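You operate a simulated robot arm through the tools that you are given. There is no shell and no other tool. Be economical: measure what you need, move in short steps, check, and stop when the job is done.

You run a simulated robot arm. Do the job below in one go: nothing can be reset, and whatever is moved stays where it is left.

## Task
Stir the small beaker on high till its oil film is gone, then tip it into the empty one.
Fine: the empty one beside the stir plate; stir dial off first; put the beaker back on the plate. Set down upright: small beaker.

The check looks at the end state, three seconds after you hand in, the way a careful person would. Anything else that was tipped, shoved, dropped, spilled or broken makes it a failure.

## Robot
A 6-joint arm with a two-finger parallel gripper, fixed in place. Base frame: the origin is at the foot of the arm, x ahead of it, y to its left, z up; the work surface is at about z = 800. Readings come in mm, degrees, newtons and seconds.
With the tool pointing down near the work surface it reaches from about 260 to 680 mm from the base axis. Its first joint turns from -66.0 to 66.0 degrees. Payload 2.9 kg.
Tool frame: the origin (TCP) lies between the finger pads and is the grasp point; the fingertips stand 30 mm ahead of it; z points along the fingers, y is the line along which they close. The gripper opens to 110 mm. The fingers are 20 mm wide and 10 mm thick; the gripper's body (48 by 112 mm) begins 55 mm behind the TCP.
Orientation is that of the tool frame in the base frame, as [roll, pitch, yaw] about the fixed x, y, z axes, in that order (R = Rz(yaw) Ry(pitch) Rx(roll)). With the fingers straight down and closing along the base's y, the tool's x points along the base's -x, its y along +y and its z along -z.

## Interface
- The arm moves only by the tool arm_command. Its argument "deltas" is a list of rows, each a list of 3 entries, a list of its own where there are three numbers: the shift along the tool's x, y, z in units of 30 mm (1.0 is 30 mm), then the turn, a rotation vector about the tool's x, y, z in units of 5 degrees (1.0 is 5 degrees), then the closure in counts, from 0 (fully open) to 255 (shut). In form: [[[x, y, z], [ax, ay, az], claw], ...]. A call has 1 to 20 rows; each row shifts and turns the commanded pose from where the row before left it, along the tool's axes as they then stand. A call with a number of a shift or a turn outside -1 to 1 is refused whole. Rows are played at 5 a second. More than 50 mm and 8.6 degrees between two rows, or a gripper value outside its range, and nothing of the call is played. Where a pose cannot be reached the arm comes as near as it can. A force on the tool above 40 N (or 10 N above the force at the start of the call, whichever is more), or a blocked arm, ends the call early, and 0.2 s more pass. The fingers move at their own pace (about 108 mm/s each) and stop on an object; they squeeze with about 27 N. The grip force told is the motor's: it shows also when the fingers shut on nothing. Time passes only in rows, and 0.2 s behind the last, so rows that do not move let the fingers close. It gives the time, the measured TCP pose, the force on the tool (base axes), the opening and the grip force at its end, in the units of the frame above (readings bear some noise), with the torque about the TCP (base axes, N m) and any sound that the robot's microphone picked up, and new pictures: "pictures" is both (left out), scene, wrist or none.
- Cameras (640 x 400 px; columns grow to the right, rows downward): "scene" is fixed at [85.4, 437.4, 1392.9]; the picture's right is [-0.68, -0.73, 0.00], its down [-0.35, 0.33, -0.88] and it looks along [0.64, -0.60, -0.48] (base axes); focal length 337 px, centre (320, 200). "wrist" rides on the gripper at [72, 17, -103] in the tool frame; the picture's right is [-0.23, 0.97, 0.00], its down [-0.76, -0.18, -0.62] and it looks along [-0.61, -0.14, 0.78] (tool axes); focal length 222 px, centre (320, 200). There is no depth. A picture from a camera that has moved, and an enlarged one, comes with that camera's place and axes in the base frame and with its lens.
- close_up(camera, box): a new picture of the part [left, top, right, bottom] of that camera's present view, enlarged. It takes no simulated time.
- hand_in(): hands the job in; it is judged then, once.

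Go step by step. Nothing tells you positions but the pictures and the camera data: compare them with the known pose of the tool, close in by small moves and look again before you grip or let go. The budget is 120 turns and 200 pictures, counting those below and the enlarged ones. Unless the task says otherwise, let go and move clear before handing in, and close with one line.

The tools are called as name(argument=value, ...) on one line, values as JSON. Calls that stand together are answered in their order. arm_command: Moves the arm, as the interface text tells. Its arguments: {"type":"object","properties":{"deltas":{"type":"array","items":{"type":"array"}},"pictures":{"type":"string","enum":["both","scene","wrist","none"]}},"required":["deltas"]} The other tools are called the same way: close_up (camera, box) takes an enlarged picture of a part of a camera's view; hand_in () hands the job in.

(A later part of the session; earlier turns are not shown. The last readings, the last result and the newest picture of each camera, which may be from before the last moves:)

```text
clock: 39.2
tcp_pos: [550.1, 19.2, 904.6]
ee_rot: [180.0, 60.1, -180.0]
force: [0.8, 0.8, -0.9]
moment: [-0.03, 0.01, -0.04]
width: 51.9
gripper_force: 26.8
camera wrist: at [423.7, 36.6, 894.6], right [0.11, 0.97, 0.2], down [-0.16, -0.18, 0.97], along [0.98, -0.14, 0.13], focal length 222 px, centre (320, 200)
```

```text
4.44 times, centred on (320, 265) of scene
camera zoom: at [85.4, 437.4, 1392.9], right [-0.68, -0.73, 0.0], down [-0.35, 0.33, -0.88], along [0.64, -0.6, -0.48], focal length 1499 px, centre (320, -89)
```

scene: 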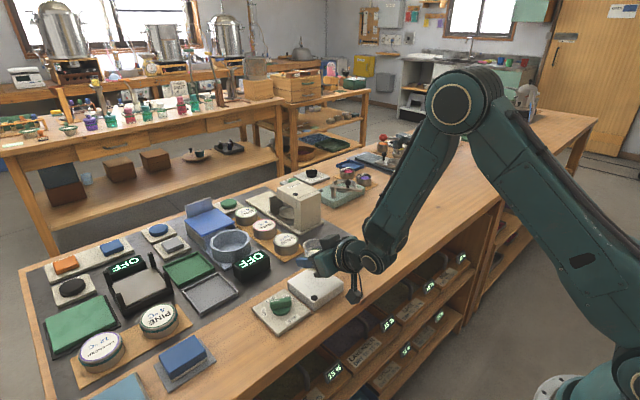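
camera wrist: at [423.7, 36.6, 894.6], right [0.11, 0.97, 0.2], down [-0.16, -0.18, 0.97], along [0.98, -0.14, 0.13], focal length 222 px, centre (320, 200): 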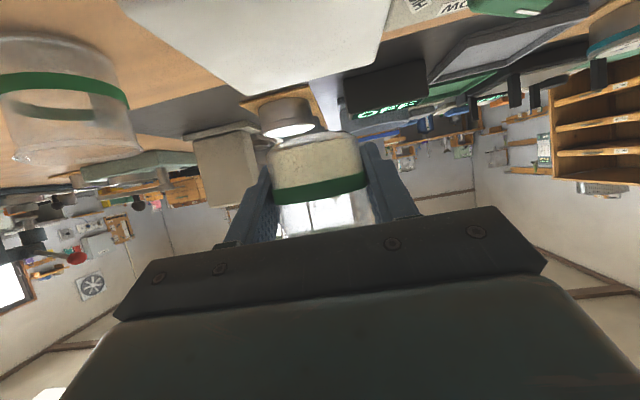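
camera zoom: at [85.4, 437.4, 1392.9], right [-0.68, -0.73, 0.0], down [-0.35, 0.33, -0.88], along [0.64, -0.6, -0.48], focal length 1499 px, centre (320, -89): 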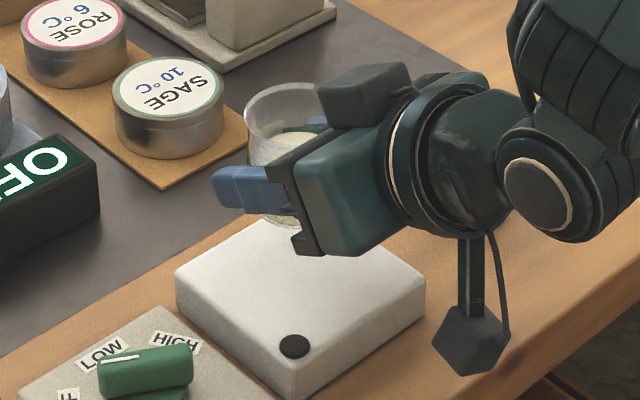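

The beaker is held upright. I carry it over beside the empty one.

arm_command(deltas=[[[0, -0.25, 0], [0, 0, 0], 255], [[0, -0.45, 0], [0, 0, 0], 255], [[0, -0.45, 0], [0, 0, 0], 255], [[0, -0.45, 0], [0, 0, 0], 255], [[0, -0.45, 0], [0, 0, 0], 255], [[0, -0.45, 0], [0, 0, 0], 255], [[0, -0.3, 0], [0, 0, 0], 255], [[0, -0.17, 0], [0, 0, 0], 255], [[0.12, 0, 0.07], [0, 0, 0], 255], [[0, 0, 0], [0, 0, 0], 255], [[0, 0, 0], [0, 0, 0], 255]])

close_up(camera="scene", box=[290, 200, 400, 300])

```text
clock: 41.6
tcp_pos: [550.3, -69.3, 900.0]
ee_rot: [-179.9, 60.0, 180.0]
force: [0.1, -0.2, -1.8]
moment: [0.01, -0.03, 0.04]
width: 51.6
gripper_force: 27.5
camera wrist: at [423.9, -52.5, 890.6], right [0.11, 0.97, 0.2], down [-0.16, -0.18, 0.97], along [0.98, -0.14, 0.13], focal length 222 px, centre (320, 200)
```

scene: 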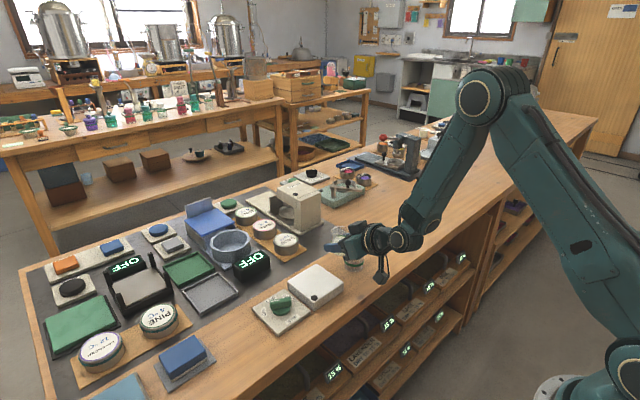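
wrist: 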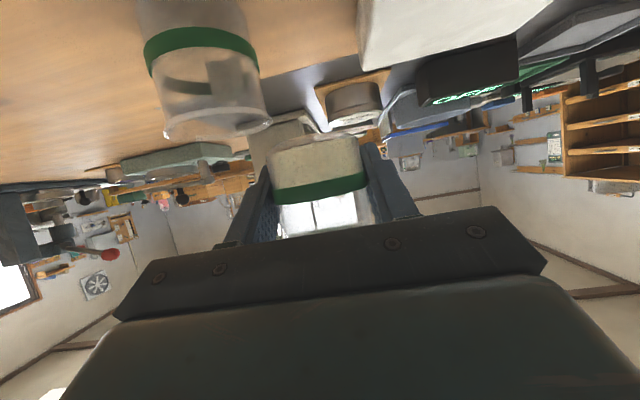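

```text
4.00 times, centred on (345, 250) of scene
camera zoom: at [85.4, 437.4, 1392.9], right [-0.68, -0.73, 0.0], down [-0.35, 0.33, -0.88], along [0.64, -0.6, -0.48], focal length 1349 px, centre (220, 0)
```

zoom: 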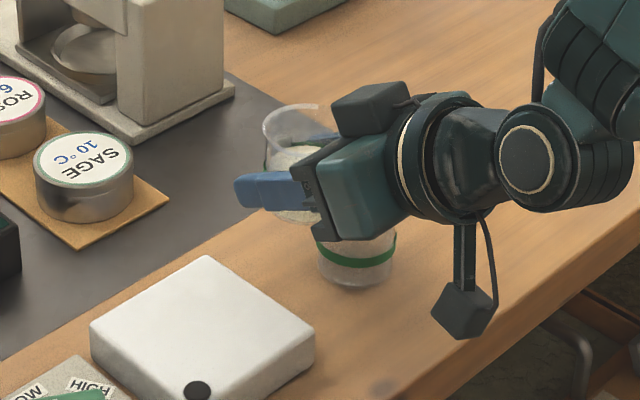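

The held beaker is beside and above the target. I measure the target rim again at (545,-118,855), which matches. I tilt 30° about the forward axis first and check.

arm_command(deltas=[[[0, 0, 0], [-0.3, 0, 0.52], 255], [[0, 0, 0], [-0.4, 0, 0.693], 255], [[0, 0, 0], [-0.5, 0, 0.866], 255], [[0, 0, 0], [-0.5, 0, 0.866], 255], [[0, 0, 0], [-0.5, 0, 0.866], 255], [[0, 0, 0], [-0.4, 0, 0.693], 255], [[0, 0, 0], [-0.4, 0, 0.693], 255], [[0, 0, 0], [0, 0, 0], 255]])

close_up(camera="scene", box=[290, 200, 400, 300])

```text
clock: 43.4
tcp_pos: [551.8, -70.1, 900.9]
ee_rot: [130.9, 48.6, 139.1]
force: [0.2, -0.1, -1.2]
moment: [0.04, 0.01, -0.01]
width: 51.7
gripper_force: 27.1
camera wrist: at [424.0, -50.2, 900.2], right [0.11, 0.74, 0.66], down [-0.16, -0.64, 0.75], along [0.98, -0.19, 0.05], focal length 222 px, centre (320, 200)
```

scene: 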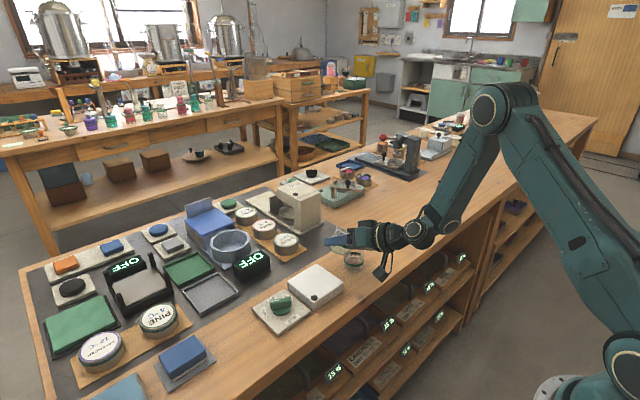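
wrist: 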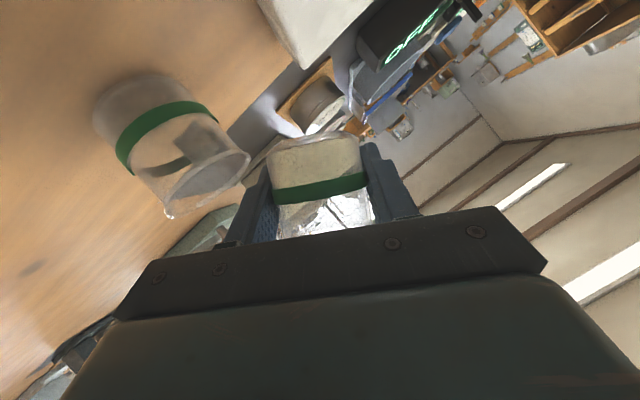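

```text
4.00 times, centred on (345, 250) of scene
camera zoom: at [85.4, 437.4, 1392.9], right [-0.68, -0.73, 0.0], down [-0.35, 0.33, -0.88], along [0.64, -0.6, -0.48], focal length 1349 px, centre (220, 0)
```

zoom: 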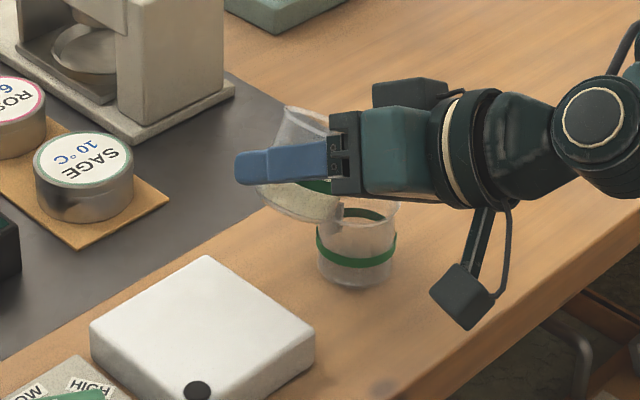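

Tilt is about 30° and nothing flows yet. I nudge 4 mm in x to centre, then tilt slowly to 60°.

arm_command(deltas=[[[0.067, 0, -0.115], [0, 0, 0], 255], [[0, 0, 0], [-0.25, 0, 0.433], 255], [[0, 0, 0], [-0.25, 0, 0.433], 255], [[0, 0, 0], [-0.25, 0, 0.433], 255], [[0, 0, 0], [-0.25, 0, 0.433], 255], [[0, 0, 0], [-0.25, 0, 0.433], 255], [[0, 0, 0], [-0.25, 0, 0.433], 255], [[0, 0, 0], [-0.25, 0, 0.433], 255], [[0, 0, 0], [0, 0, 0], 255]])

close_up(camera="scene", box=[310, 210, 380, 280])

```text
clock: 45.4
tcp_pos: [547.0, -70.6, 900.1]
ee_rot: [114.7, 35.7, 128.0]
force: [0.1, 0.5, -1.6]
moment: [0.0, 0.0, -0.01]
width: 51.5
gripper_force: 27.5
camera wrist: at [419.5, -50.4, 905.8], right [0.11, 0.51, 0.85], down [-0.16, -0.84, 0.52], along [0.98, -0.2, -0.01], focal length 222 px, centre (320, 200)
```

scene: 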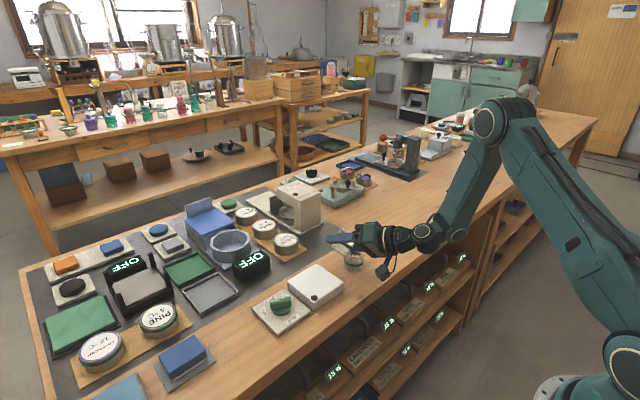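
wrist: 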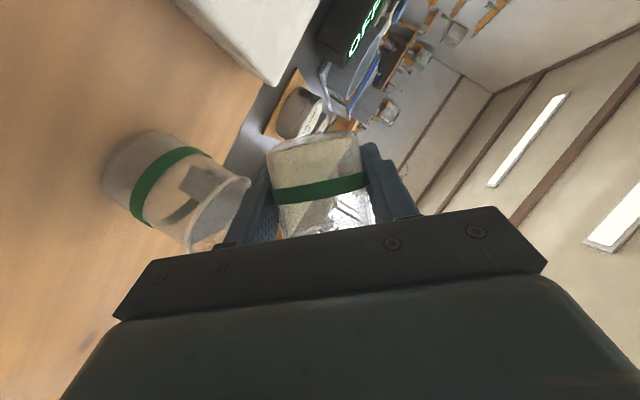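

```text
5.71 times, centred on (345, 245) of scene
camera zoom: at [85.4, 437.4, 1392.9], right [-0.68, -0.73, 0.0], down [-0.35, 0.33, -0.88], along [0.64, -0.6, -0.48], focal length 1927 px, centre (177, -57)
```

zoom: 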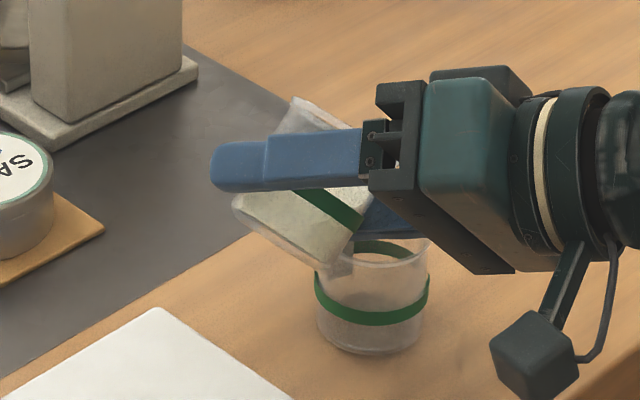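

Tilt is near 48°, the liquid surface is close to the lip, and the lip is over the target. I go on slowly.

arm_command(deltas=[[[0, 0, 0], [-0.2, 0, 0.346], 255], [[0, 0, 0], [-0.2, 0, 0.346], 255], [[0, 0, 0], [-0.2, 0, 0.346], 255], [[0, 0, 0], [-0.2, 0, 0.346], 255], [[0, 0, 0], [-0.2, 0, 0.346], 255], [[0, 0, 0], [-0.2, 0, 0.346], 255], [[0, 0, 0], [0, 0, 0], 255]], pictures="wrist")

close_up(camera="scene", box=[310, 210, 380, 280])

```text
clock: 47.0
tcp_pos: [547.2, -70.1, 901.8]
ee_rot: [106.4, 25.9, 123.8]
force: [0.1, -0.5, -1.4]
moment: [0.02, 0.05, -0.04]
width: 51.6
gripper_force: 27.4
camera wrist: at [419.9, -52.2, 909.9], right [0.11, 0.32, 0.94], down [-0.16, -0.93, 0.34], along [0.98, -0.19, -0.05], focal length 222 px, centre (320, 200)
```

wrist: 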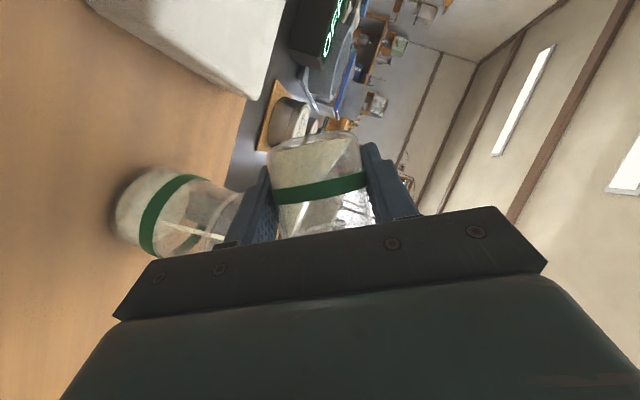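

```text
5.71 times, centred on (345, 245) of scene
camera zoom: at [85.4, 437.4, 1392.9], right [-0.68, -0.73, 0.0], down [-0.35, 0.33, -0.88], along [0.64, -0.6, -0.48], focal length 1927 px, centre (177, -57)
```

zoom: 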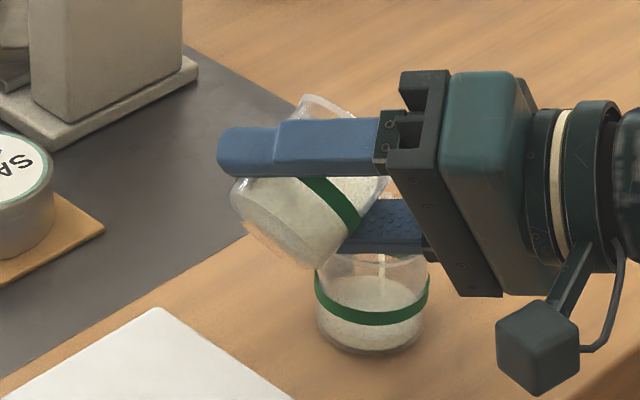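

The stream falls inside the target. I keep tilting slowly to 75°, shifting slightly so the lip stays put.

arm_command(deltas=[[[0, 0, 0], [0, 0, 0], 255], [[0, 0, 0], [0, 0, 0], 255], [[-0.024, -0.011, -0.014], [-0.2, 0, 0.346], 255], [[-0.024, -0.011, -0.014], [-0.2, 0, 0.346], 255], [[-0.024, -0.011, -0.014], [-0.2, 0, 0.346], 255], [[-0.024, -0.011, -0.014], [-0.2, 0, 0.346], 255], [[-0.024, -0.011, -0.014], [-0.2, 0, 0.346], 255], [[-0.024, -0.011, -0.014], [-0.2, 0, 0.346], 255], [[-0.024, -0.011, -0.014], [-0.2, 0, 0.346], 255], [[-0.024, -0.011, -0.014], [-0.2, 0, 0.346], 255], [[0, 0, 0], [0, 0, 0], 255], [[0, 0, 0], [0, 0, 0], 255]], pictures="none")

close_up(camera="scene", box=[310, 210, 380, 280])

```text
clock: 49.6
tcp_pos: [546.8, -78.0, 901.6]
ee_rot: [97.4, 12.5, 120.7]
force: [0.6, -0.4, 0.0]
moment: [-0.02, 0.0, -0.03]
width: 51.5
gripper_force: 27.4
```

```text
5.71 times, centred on (345, 245) of scene
camera zoom: at [85.4, 437.4, 1392.9], right [-0.68, -0.73, 0.0], down [-0.35, 0.33, -0.88], along [0.64, -0.6, -0.48], focal length 1927 px, centre (177, -57)
```

zoom: 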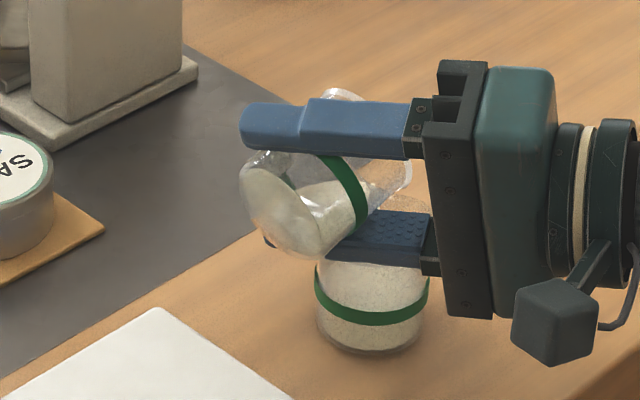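

It is pouring cleanly into the target. I continue to 95°.

arm_command(deltas=[[[-0.029, -0.003, -0.017], [-0.25, 0, 0.433], 255], [[-0.029, -0.003, -0.017], [-0.25, 0, 0.433], 255], [[-0.029, -0.003, -0.017], [-0.25, 0, 0.433], 255], [[-0.029, -0.003, -0.017], [-0.25, 0, 0.433], 255], [[-0.029, -0.003, -0.017], [-0.25, 0, 0.433], 255], [[-0.029, -0.003, -0.017], [-0.25, 0, 0.433], 255], [[-0.029, -0.003, -0.017], [-0.25, 0, 0.433], 255], [[-0.029, -0.003, -0.017], [-0.25, 0, 0.433], 255], [[0, 0, 0], [0, 0, 0], 255], [[0, 0, 0], [0, 0, 0], 255]], pictures="wrist")

close_up(camera="scene", box=[310, 210, 380, 280])

```text
clock: 51.8
tcp_pos: [597.7, -93.2, 913.0]
ee_rot: [87.7, -4.8, 120.2]
force: [0.0, 0.4, -1.1]
moment: [0.01, -0.01, 0.01]
width: 51.3
gripper_force: 27.1
out of reach, approached as far as the arm can: row 5, 6, 7, 8
camera wrist: at [470.7, -83.1, 932.8], right [0.12, -0.29, 0.95], down [-0.16, -0.95, -0.27], along [0.98, -0.12, -0.16], focal length 222 px, centre (320, 200)
```

wrist: 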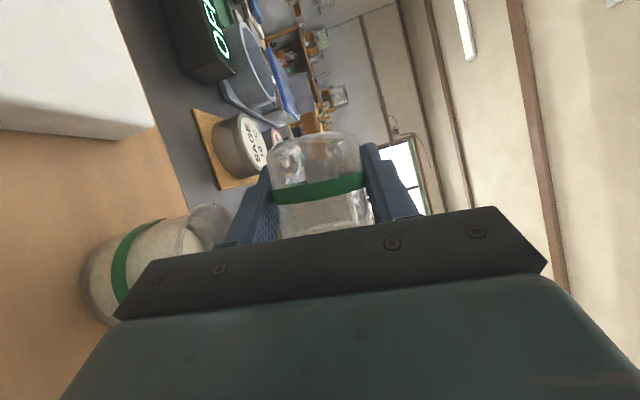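

```text
5.71 times, centred on (345, 245) of scene
camera zoom: at [85.4, 437.4, 1392.9], right [-0.68, -0.73, 0.0], down [-0.35, 0.33, -0.88], along [0.64, -0.6, -0.48], focal length 1927 px, centre (177, -57)
```

zoom: 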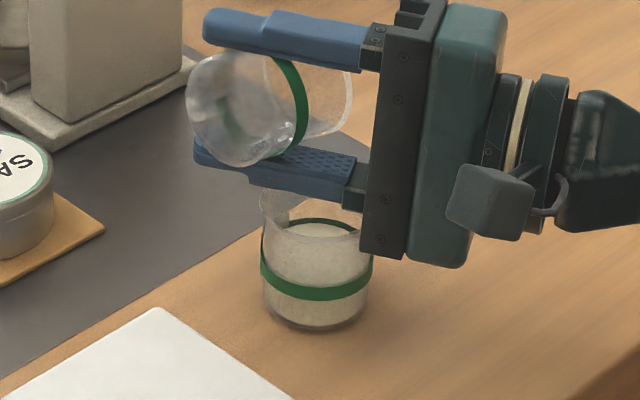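

The arm couldn't reach the last rows and drifted about 50 mm forward, nudging the target beaker; it still stands upright. I stop and look closely before moving.

close_up(camera="scene", box=[325, 205, 365, 270])

close_up(camera="wrist", box=[60, 110, 400, 330])

close_up(camera="scene", box=[260, 180, 440, 320])

```text
6.15 times, centred on (345, 238) of scene
camera zoom: at [85.4, 437.4, 1392.9], right [-0.68, -0.73, 0.0], down [-0.35, 0.33, -0.88], along [0.64, -0.6, -0.48], focal length 2075 px, centre (166, -31)
```

zoom: 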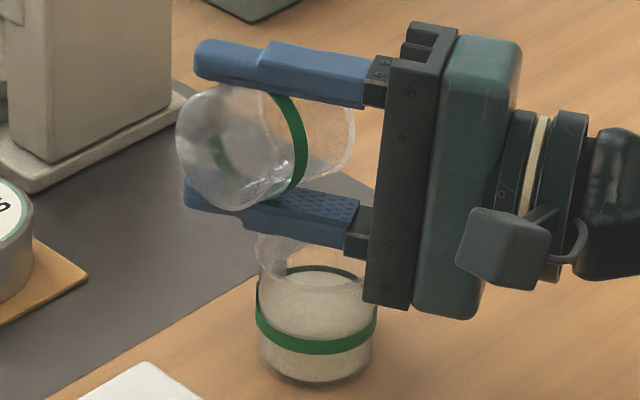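

```text
1.82 times, centred on (230, 220) of wrist
camera zoom: at [470.7, -83.1, 932.8], right [0.12, -0.29, 0.95], down [-0.16, -0.95, -0.27], along [0.98, -0.12, -0.16], focal length 404 px, centre (484, 164)
```

zoom: 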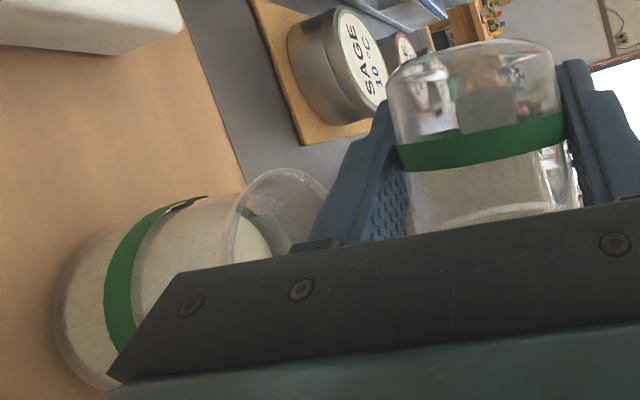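

```text
2.86 times, centred on (350, 250) of scene
camera zoom: at [85.4, 437.4, 1392.9], right [-0.68, -0.73, 0.0], down [-0.35, 0.33, -0.88], along [0.64, -0.6, -0.48], focal length 964 px, centre (234, 57)
```

zoom: 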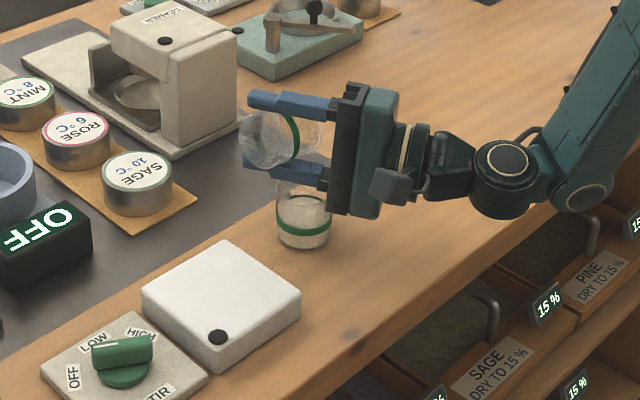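

The held beaker is essentially empty, the target holds the liquid upright, and nothing looks spilled. I retrace the same path gently so the hand backs away from the target.

arm_command(deltas=[[[0.0145, 0.0015, 0.0085], [0.125, 0, -0.2165], 255], [[0.0145, 0.0015, 0.0085], [0.125, 0, -0.2165], 255], [[0.0145, 0.0015, 0.0085], [0.125, 0, -0.2165], 255], [[0.0145, 0.0015, 0.0085], [0.125, 0, -0.2165], 255]], pictures="none")

close_up(camera="scene", box=[310, 205, 380, 275])

```text
clock: 52.8
tcp_pos: [598.0, -91.0, 914.7]
ee_rot: [89.8, -0.5, 119.9]
force: [0.6, 0.7, -0.7]
moment: [-0.02, 0.04, -0.01]
width: 51.4
gripper_force: 27.5
```

```text
5.71 times, centred on (345, 240) of scene
camera zoom: at [85.4, 437.4, 1392.9], right [-0.68, -0.73, 0.0], down [-0.35, 0.33, -0.88], along [0.64, -0.6, -0.48], focal length 1927 px, centre (177, -29)
```

zoom: 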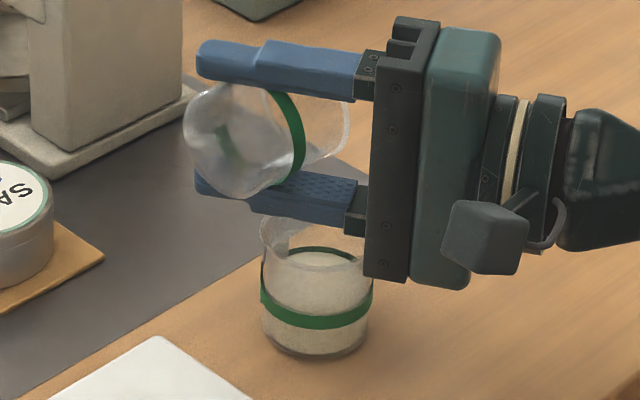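

The arm still sits at its reach limit. I raise the hand straight up first so any snap back clears the target.

arm_command(deltas=[[[0, 0.5, 0], [0, 0, 0], 255], [[0, 0.5, 0], [0, 0, 0], 255]], pictures="none")

close_up(camera="scene", box=[310, 205, 380, 275])

```text
clock: 53.4
tcp_pos: [599.8, -90.6, 944.1]
ee_rot: [89.7, -0.5, 120.0]
force: [-0.2, -0.3, -0.5]
moment: [0.03, 0.02, 0.0]
width: 51.5
gripper_force: 26.6
```

```text
5.71 times, centred on (345, 240) of scene
camera zoom: at [85.4, 437.4, 1392.9], right [-0.68, -0.73, 0.0], down [-0.35, 0.33, -0.88], along [0.64, -0.6, -0.48], focal length 1927 px, centre (177, -29)
```

zoom: 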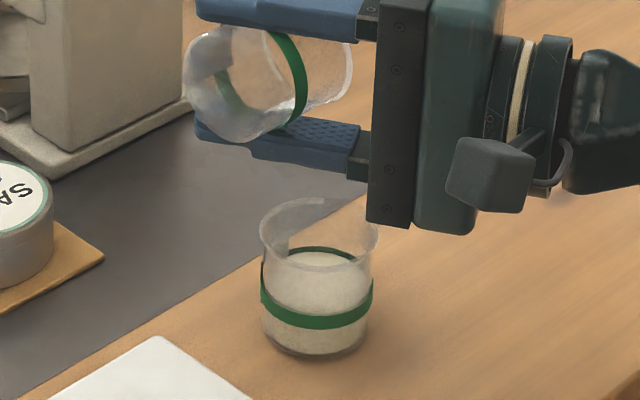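

The hand is clear of the target and the poured beaker is visibly empty. I rise more and start unwinding the tilt.

arm_command(deltas=[[[0, 0.5, 0], [0, 0, 0], 255], [[0, 0.5, 0], [0, 0, 0], 255], [[0, 0, 0], [0.3, 0, -0.52], 255], [[0, 0, 0], [0.3, 0, -0.52], 255], [[0, 0, 0], [0.3, 0, -0.52], 255], [[0, 0, 0], [0.3, 0, -0.52], 255], [[0, 0, 0], [0.3, 0, -0.52], 255], [[0, 0, 0], [0, 0, 0], 255]], pictures="none")

close_up(camera="scene", box=[250, 180, 410, 290])

```text
clock: 55.2
tcp_pos: [595.8, -91.1, 975.1]
ee_rot: [97.3, 12.5, 120.9]
force: [0.3, 0.3, -1.2]
moment: [0.04, -0.01, -0.02]
width: 51.4
gripper_force: 27.1
```

```text
3.64 times, centred on (330, 235) of scene
camera zoom: at [85.4, 437.4, 1392.9], right [-0.68, -0.73, 0.0], down [-0.35, 0.33, -0.88], along [0.64, -0.6, -0.48], focal length 1226 px, centre (284, 73)
```

zoom: 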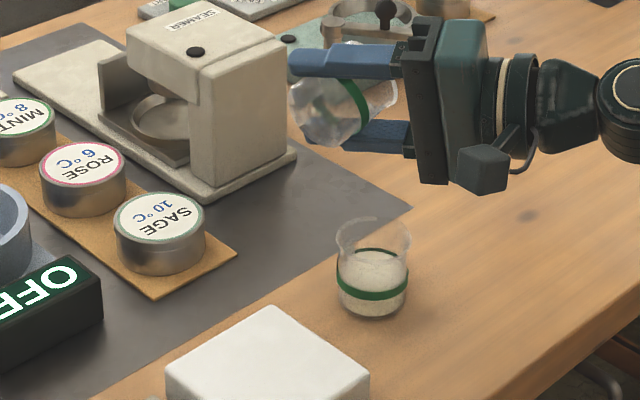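

The arm tracks normally again from this spot. I unwind the remaining 75°.

arm_command(deltas=[[[0, 0, 0], [0.5, 0, -0.866], 255], [[0, 0, 0], [0.5, 0, -0.866], 255], [[0, 0, 0], [0.5, 0, -0.866], 255], [[0, 0, 0], [0.5, 0, -0.866], 255], [[0, 0, 0], [0.5, 0, -0.866], 255], [[0, 0, 0], [0.5, 0, -0.866], 255], [[0, 0, 0], [0.5, 0, -0.866], 255], [[0, 0, 0], [0.5, 0, -0.866], 255], [[0, 0, 0], [0.5, 0, -0.866], 255], [[0, 0, 0], [0.5, 0, -0.866], 255], [[0, 0, 0], [0.5, 0, -0.866], 255], [[0, 0, 0], [0.5, 0, -0.866], 255], [[0, 0, 0], [0.5, 0, -0.866], 255], [[0, 0, 0], [0.5, 0, -0.866], 255], [[0, 0, 0], [0.5, 0, -0.866], 255], [[0, 0, 0], [0, 0, 0], 255]])

close_up(camera="scene", box=[270, 190, 390, 290])

```text
clock: 58.6
tcp_pos: [598.1, -90.9, 974.2]
ee_rot: [179.2, 60.0, 179.2]
force: [0.2, 0.0, 0.0]
moment: [0.01, 0.01, 0.04]
width: 51.4
gripper_force: 26.8
camera wrist: at [470.6, -74.0, 963.3], right [0.11, 0.97, 0.2], down [-0.16, -0.19, 0.97], along [0.98, -0.14, 0.13], focal length 222 px, centre (320, 200)
```

scene: 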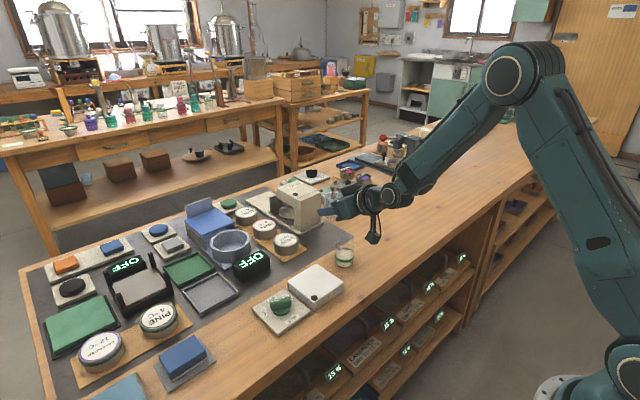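
wrist: 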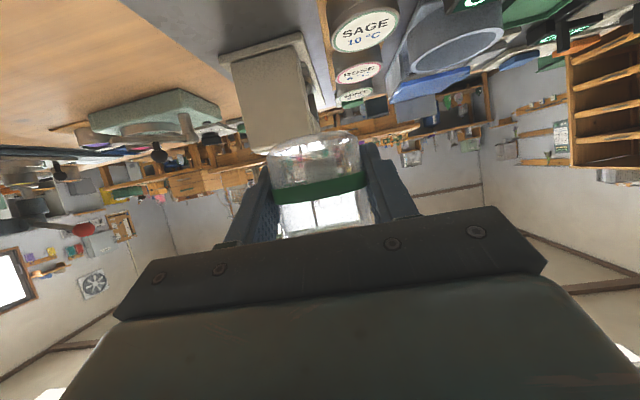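

```text
4.00 times, centred on (330, 240) of scene
camera zoom: at [85.4, 437.4, 1392.9], right [-0.68, -0.73, 0.0], down [-0.35, 0.33, -0.88], along [0.64, -0.6, -0.48], focal length 1349 px, centre (280, 40)
```

zoom: 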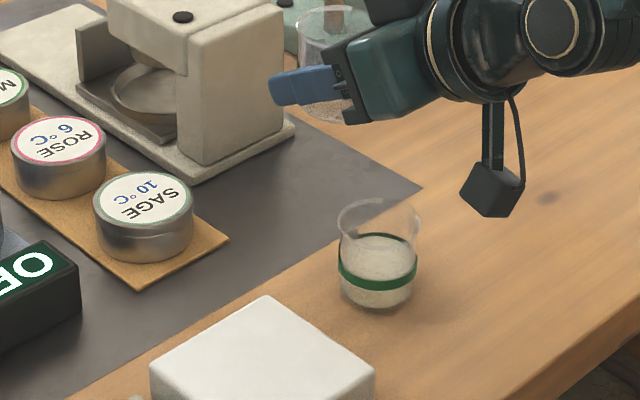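

The beaker is upright again. I carry it back above the plate spot it came from.

arm_command(deltas=[[[0.1, 0.458, -0.173], [0, 0, 0], 255], [[0.1, 0.458, -0.173], [0, 0, 0], 255], [[0.1, 0.458, -0.173], [0, 0, 0], 255], [[0.1, 0.458, -0.173], [0, 0, 0], 255], [[0.1, 0.458, -0.173], [0, 0, 0], 255], [[0.1, 0.458, -0.173], [0, 0, 0], 255], [[0.1, 0.458, -0.173], [0, 0, 0], 255], [[0.1, 0.458, -0.173], [0, 0, 0], 255], [[0.5, 0, 0.288], [0, 0, 0], 255], [[0.5, 0, 0.288], [0, 0, 0], 255], [[0.5, 0, 0.288], [0, 0, 0], 255], [[0.5, 0, 0.288], [0, 0, 0], 255], [[0, 0, 0], [0, 0, 0], 255]])

close_up(camera="scene", box=[270, 210, 390, 310])

```text
clock: 61.4
tcp_pos: [549.1, 18.8, 906.8]
ee_rot: [178.9, 60.0, 179.0]
force: [-0.1, -0.7, -1.0]
moment: [0.01, 0.0, 0.0]
width: 51.4
gripper_force: 27.2
camera wrist: at [422.4, 36.2, 894.8], right [0.11, 0.97, 0.21], down [-0.16, -0.19, 0.97], along [0.98, -0.14, 0.13], focal length 222 px, centre (320, 200)
```

scene: 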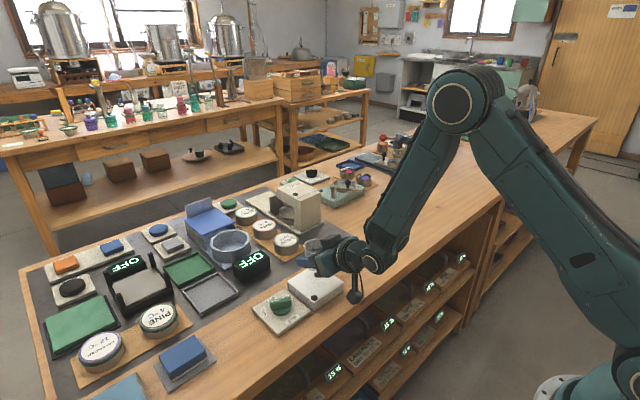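
wrist: 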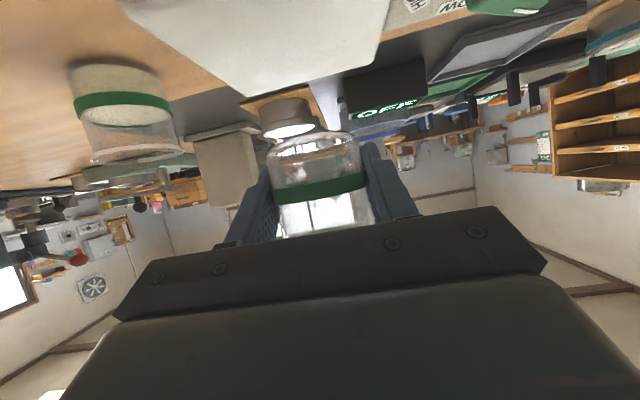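

```text
4.00 times, centred on (330, 260) of scene
camera zoom: at [85.4, 437.4, 1392.9], right [-0.68, -0.73, 0.0], down [-0.35, 0.33, -0.88], along [0.64, -0.6, -0.48], focal length 1349 px, centre (280, -40)
```

zoom: 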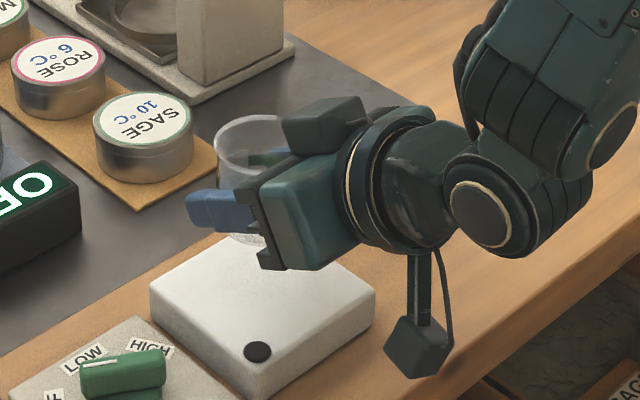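

The beaker is right above its old spot. I lower it and finish with tiny steps until it touches.

arm_command(deltas=[[[0.33, 0, 0.19], [0.06, 0, -0.1], 255], [[0.33, 0, 0.19], [0, 0, 0], 255], [[0.33, 0, 0.19], [0, 0, 0], 255], [[0.24, 0, 0.14], [0, 0, 0], 255], [[0, 0, 0], [0, 0, 0], 255], [[0.043, 0, 0.025], [0, 0, 0], 255], [[0.043, 0, 0.025], [0, 0, 0], 255], [[0, 0, 0], [0, 0, 0], 255]], pictures="none")

close_up(camera="scene", box=[270, 230, 370, 310])

```text
clock: 63.2
tcp_pos: [549.5, 19.5, 860.0]
ee_rot: [-179.9, 60.0, -180.0]
force: [1.2, 0.2, 0.4]
moment: [0.0, -0.01, -0.02]
width: 51.6
gripper_force: 27.2
```

```text
5.00 times, centred on (320, 270) of scene
camera zoom: at [85.4, 437.4, 1392.9], right [-0.68, -0.73, 0.0], down [-0.35, 0.33, -0.88], along [0.64, -0.6, -0.48], focal length 1686 px, centre (320, -150)
```

zoom: 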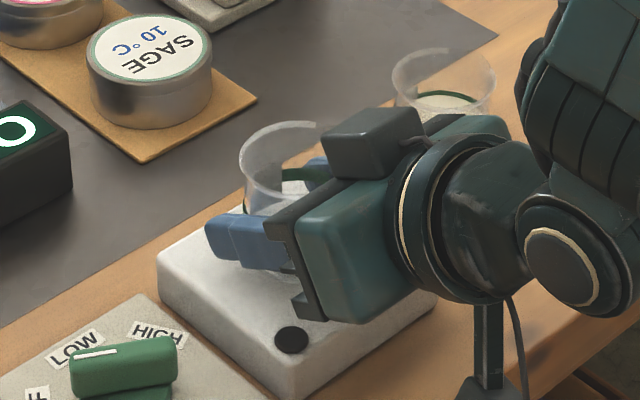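

It is about 2 mm above the grasp height. I creep down and watch the force.

arm_command(deltas=[[[0.03, 0, 0.017], [0, 0, 0], 255], [[0, 0, 0], [0, 0, 0], 255]], pictures="none")

arm_command(deltas=[[[0.03, 0, 0.017], [0, 0, 0], 255], [[0, 0, 0], [0, 0, 0], 255]], pictures="none")

```text
clock: 63.8
tcp_pos: [548.6, 19.7, 859.8]
ee_rot: [-179.9, 60.0, -179.9]
force: [-0.2, 0.1, 0.2]
moment: [-0.02, 0.01, -0.02]
width: 51.4
gripper_force: 27.0
```

```text
clock: 64.4
tcp_pos: [549.2, 18.5, 858.1]
ee_rot: [-179.8, 60.0, -179.9]
force: [-0.6, -0.4, -1.0]
moment: [-0.01, -0.01, -0.06]
width: 51.4
gripper_force: 27.1
```

arm_command(deltas=[[[0.025, 0, 0.014], [0, 0, 0], 255], [[0, 0, 0], [0, 0, 0], 255]], pictures="none")

close_up(camera="scene", box=[285, 240, 345, 300])

close_up(camera="wrist", box=[220, 90, 420, 240])

```text
clock: 65.0
tcp_pos: [549.4, 18.7, 856.5]
ee_rot: [180.0, 60.0, 180.0]
force: [-0.5, -1.3, 2.7]
moment: [0.06, 0.04, 0.06]
width: 51.3
gripper_force: 27.0
```

```text
6.67 times, centred on (315, 270) of scene
camera zoom: at [85.3, 437.4, 1392.9], right [-0.68, -0.73, 0.0], down [-0.35, 0.33, -0.88], along [0.64, -0.6, -0.48], focal length 2248 px, centre (353, -267)
```

zoom: 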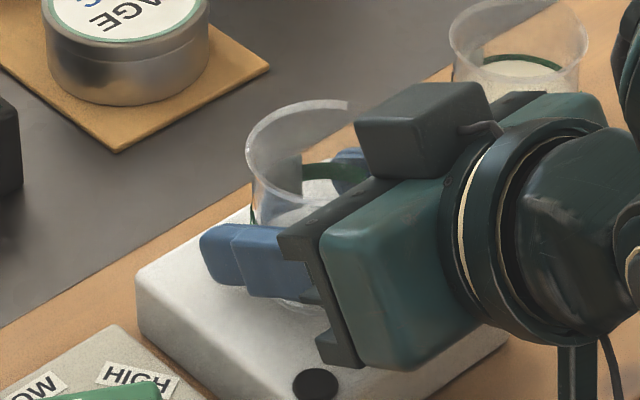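

```text
2.67 times, centred on (320, 165) of wrist
camera zoom: at [422.2, 36.1, 846.8], right [0.11, 0.97, 0.2], down [-0.16, -0.18, 0.97], along [0.98, -0.14, 0.14], focal length 592 px, centre (320, 293)
```

zoom: 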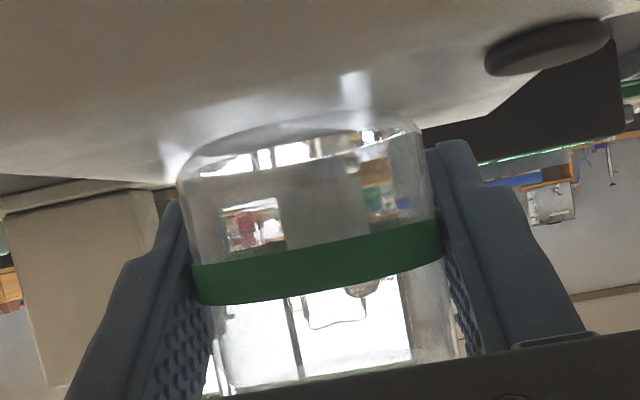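

The beaker rests on the plate with light contact force. I open and back off along the fingers.

arm_command(deltas=[[[0, 0, 0], [0, 0, 0], 120], [[0, 0, 0], [0, 0, 0], 90], [[0, 0, 0], [0, 0, 0], 40], [[0, 0, 0], [0, 0, 0], 0], [[0, 0, 0], [0, 0, 0], 0], [[0, 0, -0.4], [0, 0, 0], 0], [[0, 0, -0.7], [0, 0, 0], 0], [[0, 0, -0.8], [0, 0, 0], 0], [[0, 0, -0.8], [0, 0, 0], 0], [[0, 0, -0.8], [0, 0, 0], 0], [[0, 0, -0.8], [0, 0, 0], 0], [[0, 0, 0], [0, 0, 0], 0]])

close_up(camera="scene", box=[270, 220, 390, 320])

```text
clock: 67.6
tcp_pos: [436.1, 19.5, 922.1]
ee_rot: [-179.9, 59.9, -179.9]
force: [0.0, -1.0, -0.4]
moment: [0.02, -0.04, 0.01]
width: 110.0
gripper_force: 0.1
camera wrist: at [309.3, 36.0, 912.0], right [0.11, 0.97, 0.2], down [-0.16, -0.18, 0.97], along [0.98, -0.14, 0.13], focal length 222 px, centre (320, 200)
```

scene: 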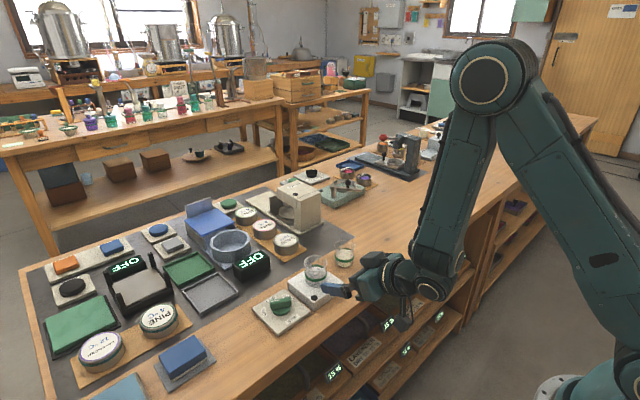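
wrist: 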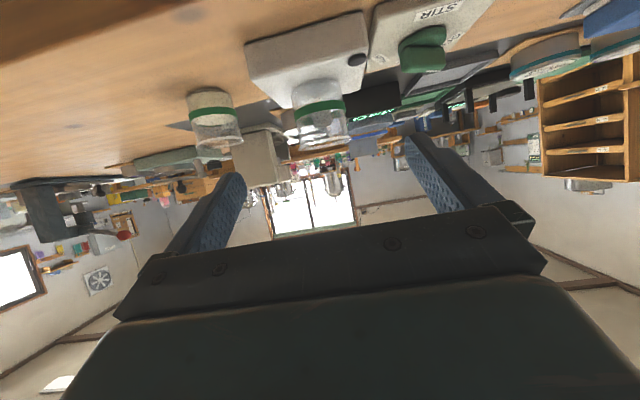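

```text
4.00 times, centred on (330, 270) of scene
camera zoom: at [85.4, 437.4, 1392.9], right [-0.68, -0.73, 0.0], down [-0.35, 0.33, -0.88], along [0.64, -0.6, -0.48], focal length 1349 px, centre (280, -80)
```

zoom: 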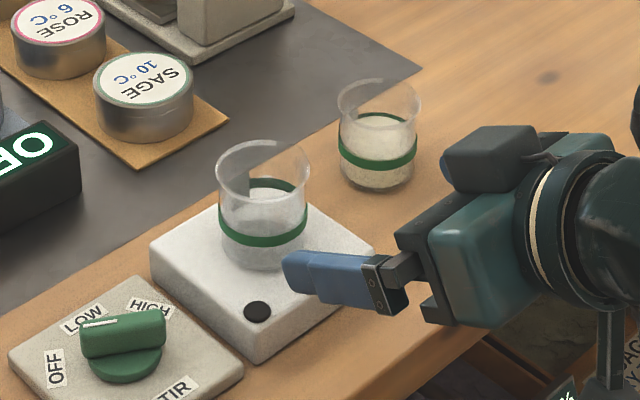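

The small beaker stands upright and empty on the plate, with the dial off. The target was shoved about 30 mm to (574,-112), so I'll put it back at (545,-118). I line up with a 45° lean, which keeps the camera off the table.

arm_command(deltas=[[[0, 0, 0], [0, 1, 0], 70], [[0, 0, 0], [0, 1, 0], 70], [[0, 0, 0], [0, 1, 0], 70], [[0, -0.73, 0], [0, 0, 0], 70], [[0, -0.73, 0], [0, 0, 0], 70], [[0, -0.73, 0], [0, 0, 0], 70], [[0, -0.73, 0], [0, 0, 0], 70], [[0, -0.73, 0], [0, 0, 0], 70], [[0, -0.73, 0], [0, 0, 0], 70], [[-0.393, 0, 0.55], [0, 0, 0], 70], [[-0.393, 0, 0.55], [0, 0, 0], 70], [[-0.393, 0, 0.55], [0, 0, 0], 70], [[0, 0, 0], [0, 0, 0], 70]])

close_up(camera="wrist", box=[180, 40, 460, 220])

close_up(camera="scene", box=[270, 210, 390, 310])

```text
clock: 70.4
tcp_pos: [498.0, -111.2, 911.8]
ee_rot: [-179.9, 45.1, 180.0]
force: [-1.0, 0.8, 0.2]
moment: [0.0, -0.01, -0.02]
width: 79.7
gripper_force: 0.0
camera wrist: at [372.6, -94.5, 934.4], right [0.16, 0.97, 0.16], down [0.1, -0.18, 0.98], along [0.98, -0.14, -0.12], focal length 222 px, centre (320, 200)
```

scene: 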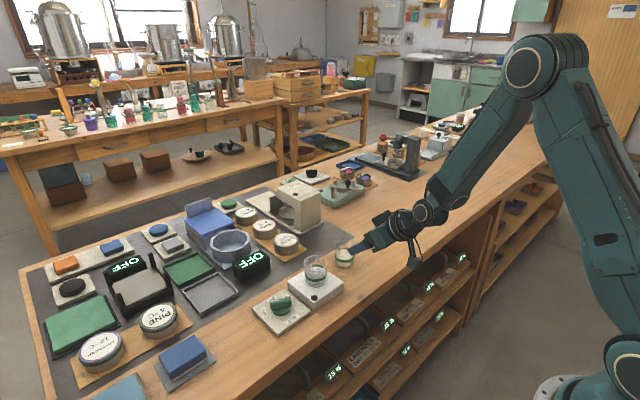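
wrist: 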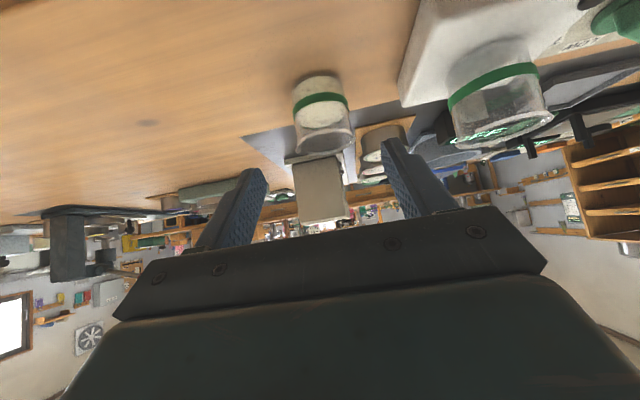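

```text
2.22 times, centred on (320, 130) of wrist
camera zoom: at [372.6, -94.5, 934.4], right [0.16, 0.97, 0.16], down [0.1, -0.18, 0.98], along [0.98, -0.14, -0.12], focal length 494 px, centre (320, 356)
```

zoom: 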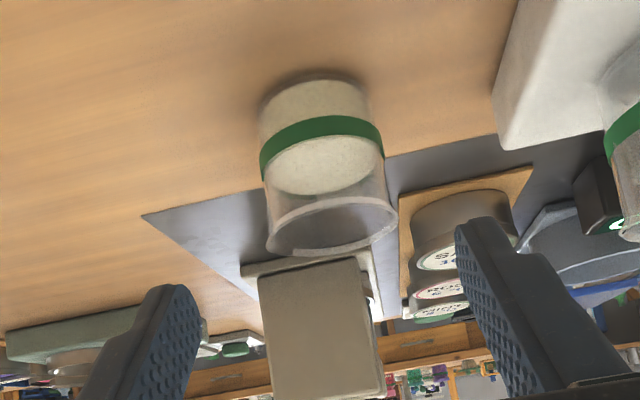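

```text
4.00 times, centred on (330, 260) of scene
camera zoom: at [85.4, 437.4, 1392.9], right [-0.68, -0.73, 0.0], down [-0.35, 0.33, -0.88], along [0.64, -0.6, -0.48], focal length 1349 px, centre (280, -40)
```

zoom: 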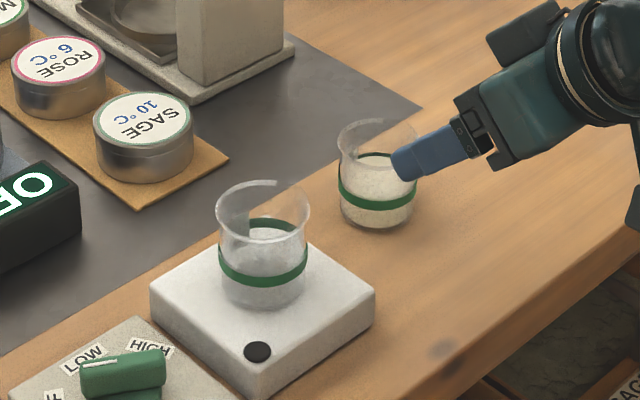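

The table is clean, and the target is at about (574,-109). I approach with fingers on both sides of it.

arm_command(deltas=[[[0, 0.07, 0.6], [0, 0, 0], 70], [[0, 0, 0.6], [0, 0, 0], 70], [[0, 0, 0.6], [0, 0, 0], 70], [[0, 0, 0.5], [0, 0, 0], 70], [[0, 0, 0], [0, 0, 0], 70]])

close_up(camera="scene", box=[300, 210, 390, 290])

```text
clock: 71.6
tcp_pos: [547.7, -110.3, 862.5]
ee_rot: [-179.9, 45.0, -179.9]
force: [0.9, -0.1, -0.4]
moment: [0.01, -0.01, 0.01]
width: 79.7
gripper_force: 0.0
camera wrist: at [421.2, -93.3, 884.6], right [0.16, 0.97, 0.16], down [0.1, -0.18, 0.98], along [0.98, -0.14, -0.12], focal length 222 px, centre (320, 200)
```

scene: 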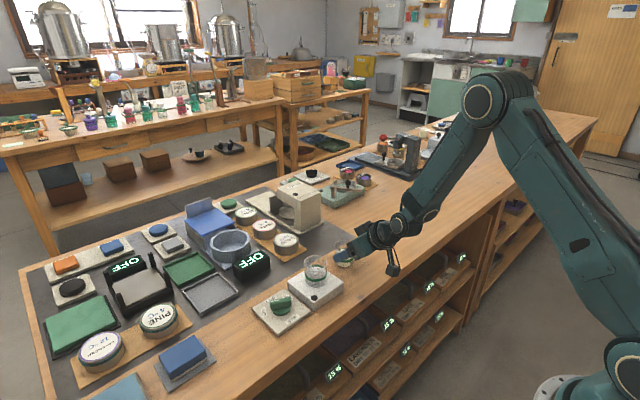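
wrist: 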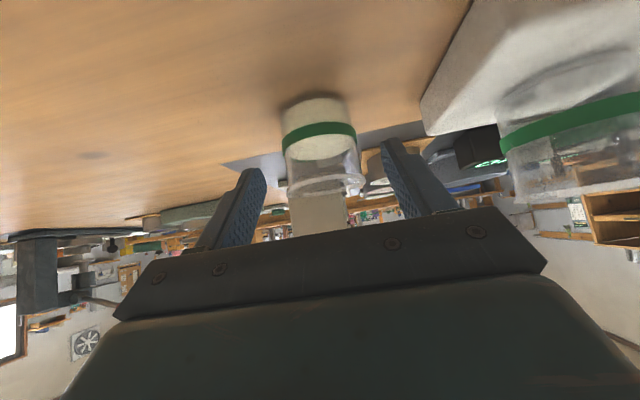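

```text
5.00 times, centred on (345, 250) of scene
camera zoom: at [85.4, 437.4, 1392.9], right [-0.68, -0.73, 0.0], down [-0.35, 0.33, -0.88], along [0.64, -0.6, -0.48], focal length 1686 px, centre (195, -50)
```

zoom: 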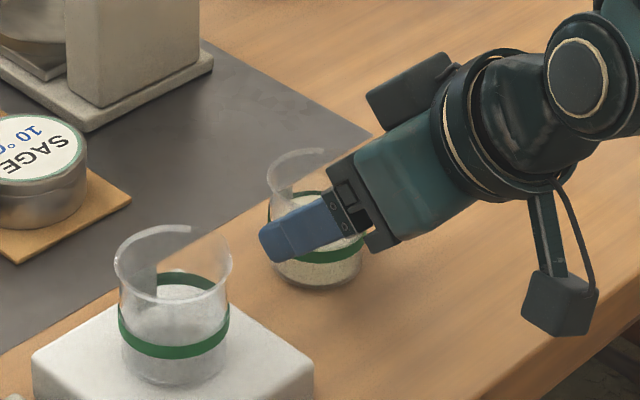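

Alignment is good. I go the last 38 mm and close gently.

arm_command(deltas=[[[0, 0.03, 0.42], [0, 0, 0], 70], [[0, 0, 0.42], [0, 0, 0], 70], [[0, 0, 0.42], [0, 0, 0], 70], [[0, 0, 0], [0, 0, 0], 100], [[0, 0, 0], [0, 0, 0], 120], [[0, 0, 0], [0, 0, 0], 130], [[0, 0, 0], [0, 0, 0], 145], [[0, 0, 0], [0, 0, 0], 180], [[0, 0, 0], [0, 0, 0], 255], [[0, 0, 0], [0, 0, 0], 255]])

close_up(camera="scene", box=[300, 210, 390, 290])

```text
clock: 73.8
tcp_pos: [572.6, -110.4, 836.5]
ee_rot: [-179.8, 45.0, 180.0]
force: [-0.8, -0.5, -0.6]
moment: [-0.02, -0.01, 0.02]
width: 51.7
gripper_force: 26.7
camera wrist: at [447.2, -92.6, 858.5], right [0.16, 0.97, 0.16], down [0.1, -0.18, 0.98], along [0.98, -0.14, -0.12], focal length 222 px, centre (320, 200)
```

scene: 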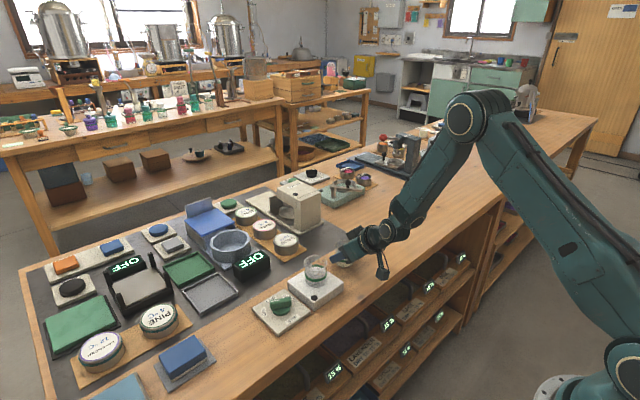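
wrist: 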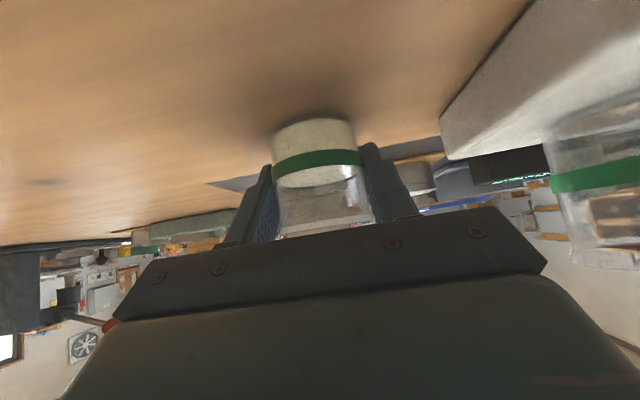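

```text
5.00 times, centred on (345, 250) of scene
camera zoom: at [85.4, 437.4, 1392.9], right [-0.68, -0.73, 0.0], down [-0.35, 0.33, -0.88], along [0.64, -0.6, -0.48], focal length 1686 px, centre (195, -50)
```

zoom: 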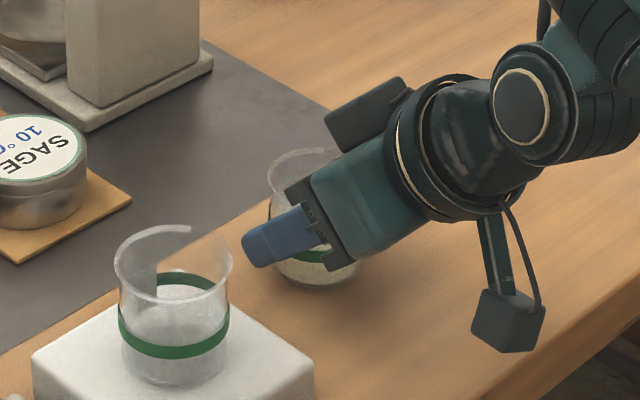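

Gripped. I lift 10 mm, move it back 29 mm, and lower almost to the surface.

arm_command(deltas=[[[-0.118, 0, -0.118], [0, 0, 0], 255], [[-0.118, 0, -0.118], [0, 0, 0], 255], [[0, 0, 0], [0, 0, 0], 255], [[0.114, -0.042, -0.114], [0, 0, 0], 255], [[0.114, -0.042, -0.114], [0, 0, 0], 255], [[0.114, -0.042, -0.114], [0, 0, 0], 255], [[0.114, -0.042, -0.114], [0, 0, 0], 255], [[0.114, -0.042, -0.114], [0, 0, 0], 255], [[0.114, -0.042, -0.114], [0, 0, 0], 255], [[0, 0, 0], [0, 0, 0], 255], [[0.06, 0, 0.06], [0, 0, 0], 255], [[0.06, 0, 0.06], [0, 0, 0], 255], [[0.06, 0, 0.06], [0, 0, 0], 255], [[0.024, 0, 0.024], [0, 0, 0], 255], [[0, 0, 0], [0, 0, 0], 255]], pictures="none")

arm_command(deltas=[[[0.024, 0, 0.024], [0, 0, 0], 255], [[0, 0, 0], [0, 0, 0], 255]], pictures="none")

close_up(camera="scene", box=[300, 210, 390, 290])

```text
clock: 77.0
tcp_pos: [544.0, -117.4, 836.8]
ee_rot: [-179.9, 45.0, -180.0]
force: [-0.4, -0.3, -1.1]
moment: [0.0, 0.02, 0.0]
width: 51.7
gripper_force: 26.6
```

```text
clock: 77.6
tcp_pos: [544.4, -116.9, 836.2]
ee_rot: [180.0, 44.9, 180.0]
force: [0.3, -0.3, -0.5]
moment: [-0.03, 0.01, 0.01]
width: 51.5
gripper_force: 27.5
```

```text
5.00 times, centred on (345, 250) of scene
camera zoom: at [85.4, 437.4, 1392.9], right [-0.68, -0.73, 0.0], down [-0.35, 0.33, -0.88], along [0.64, -0.6, -0.48], focal length 1686 px, centre (195, -50)
```

zoom: 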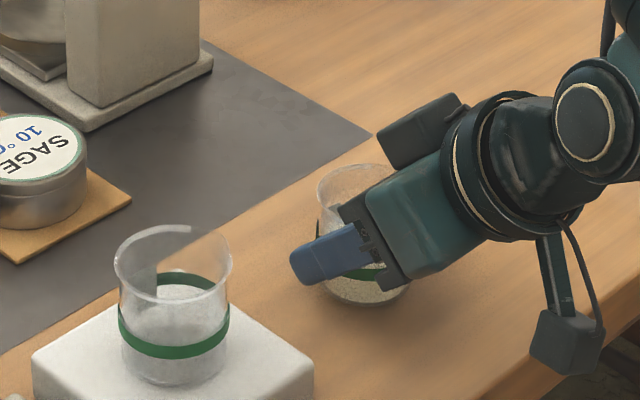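

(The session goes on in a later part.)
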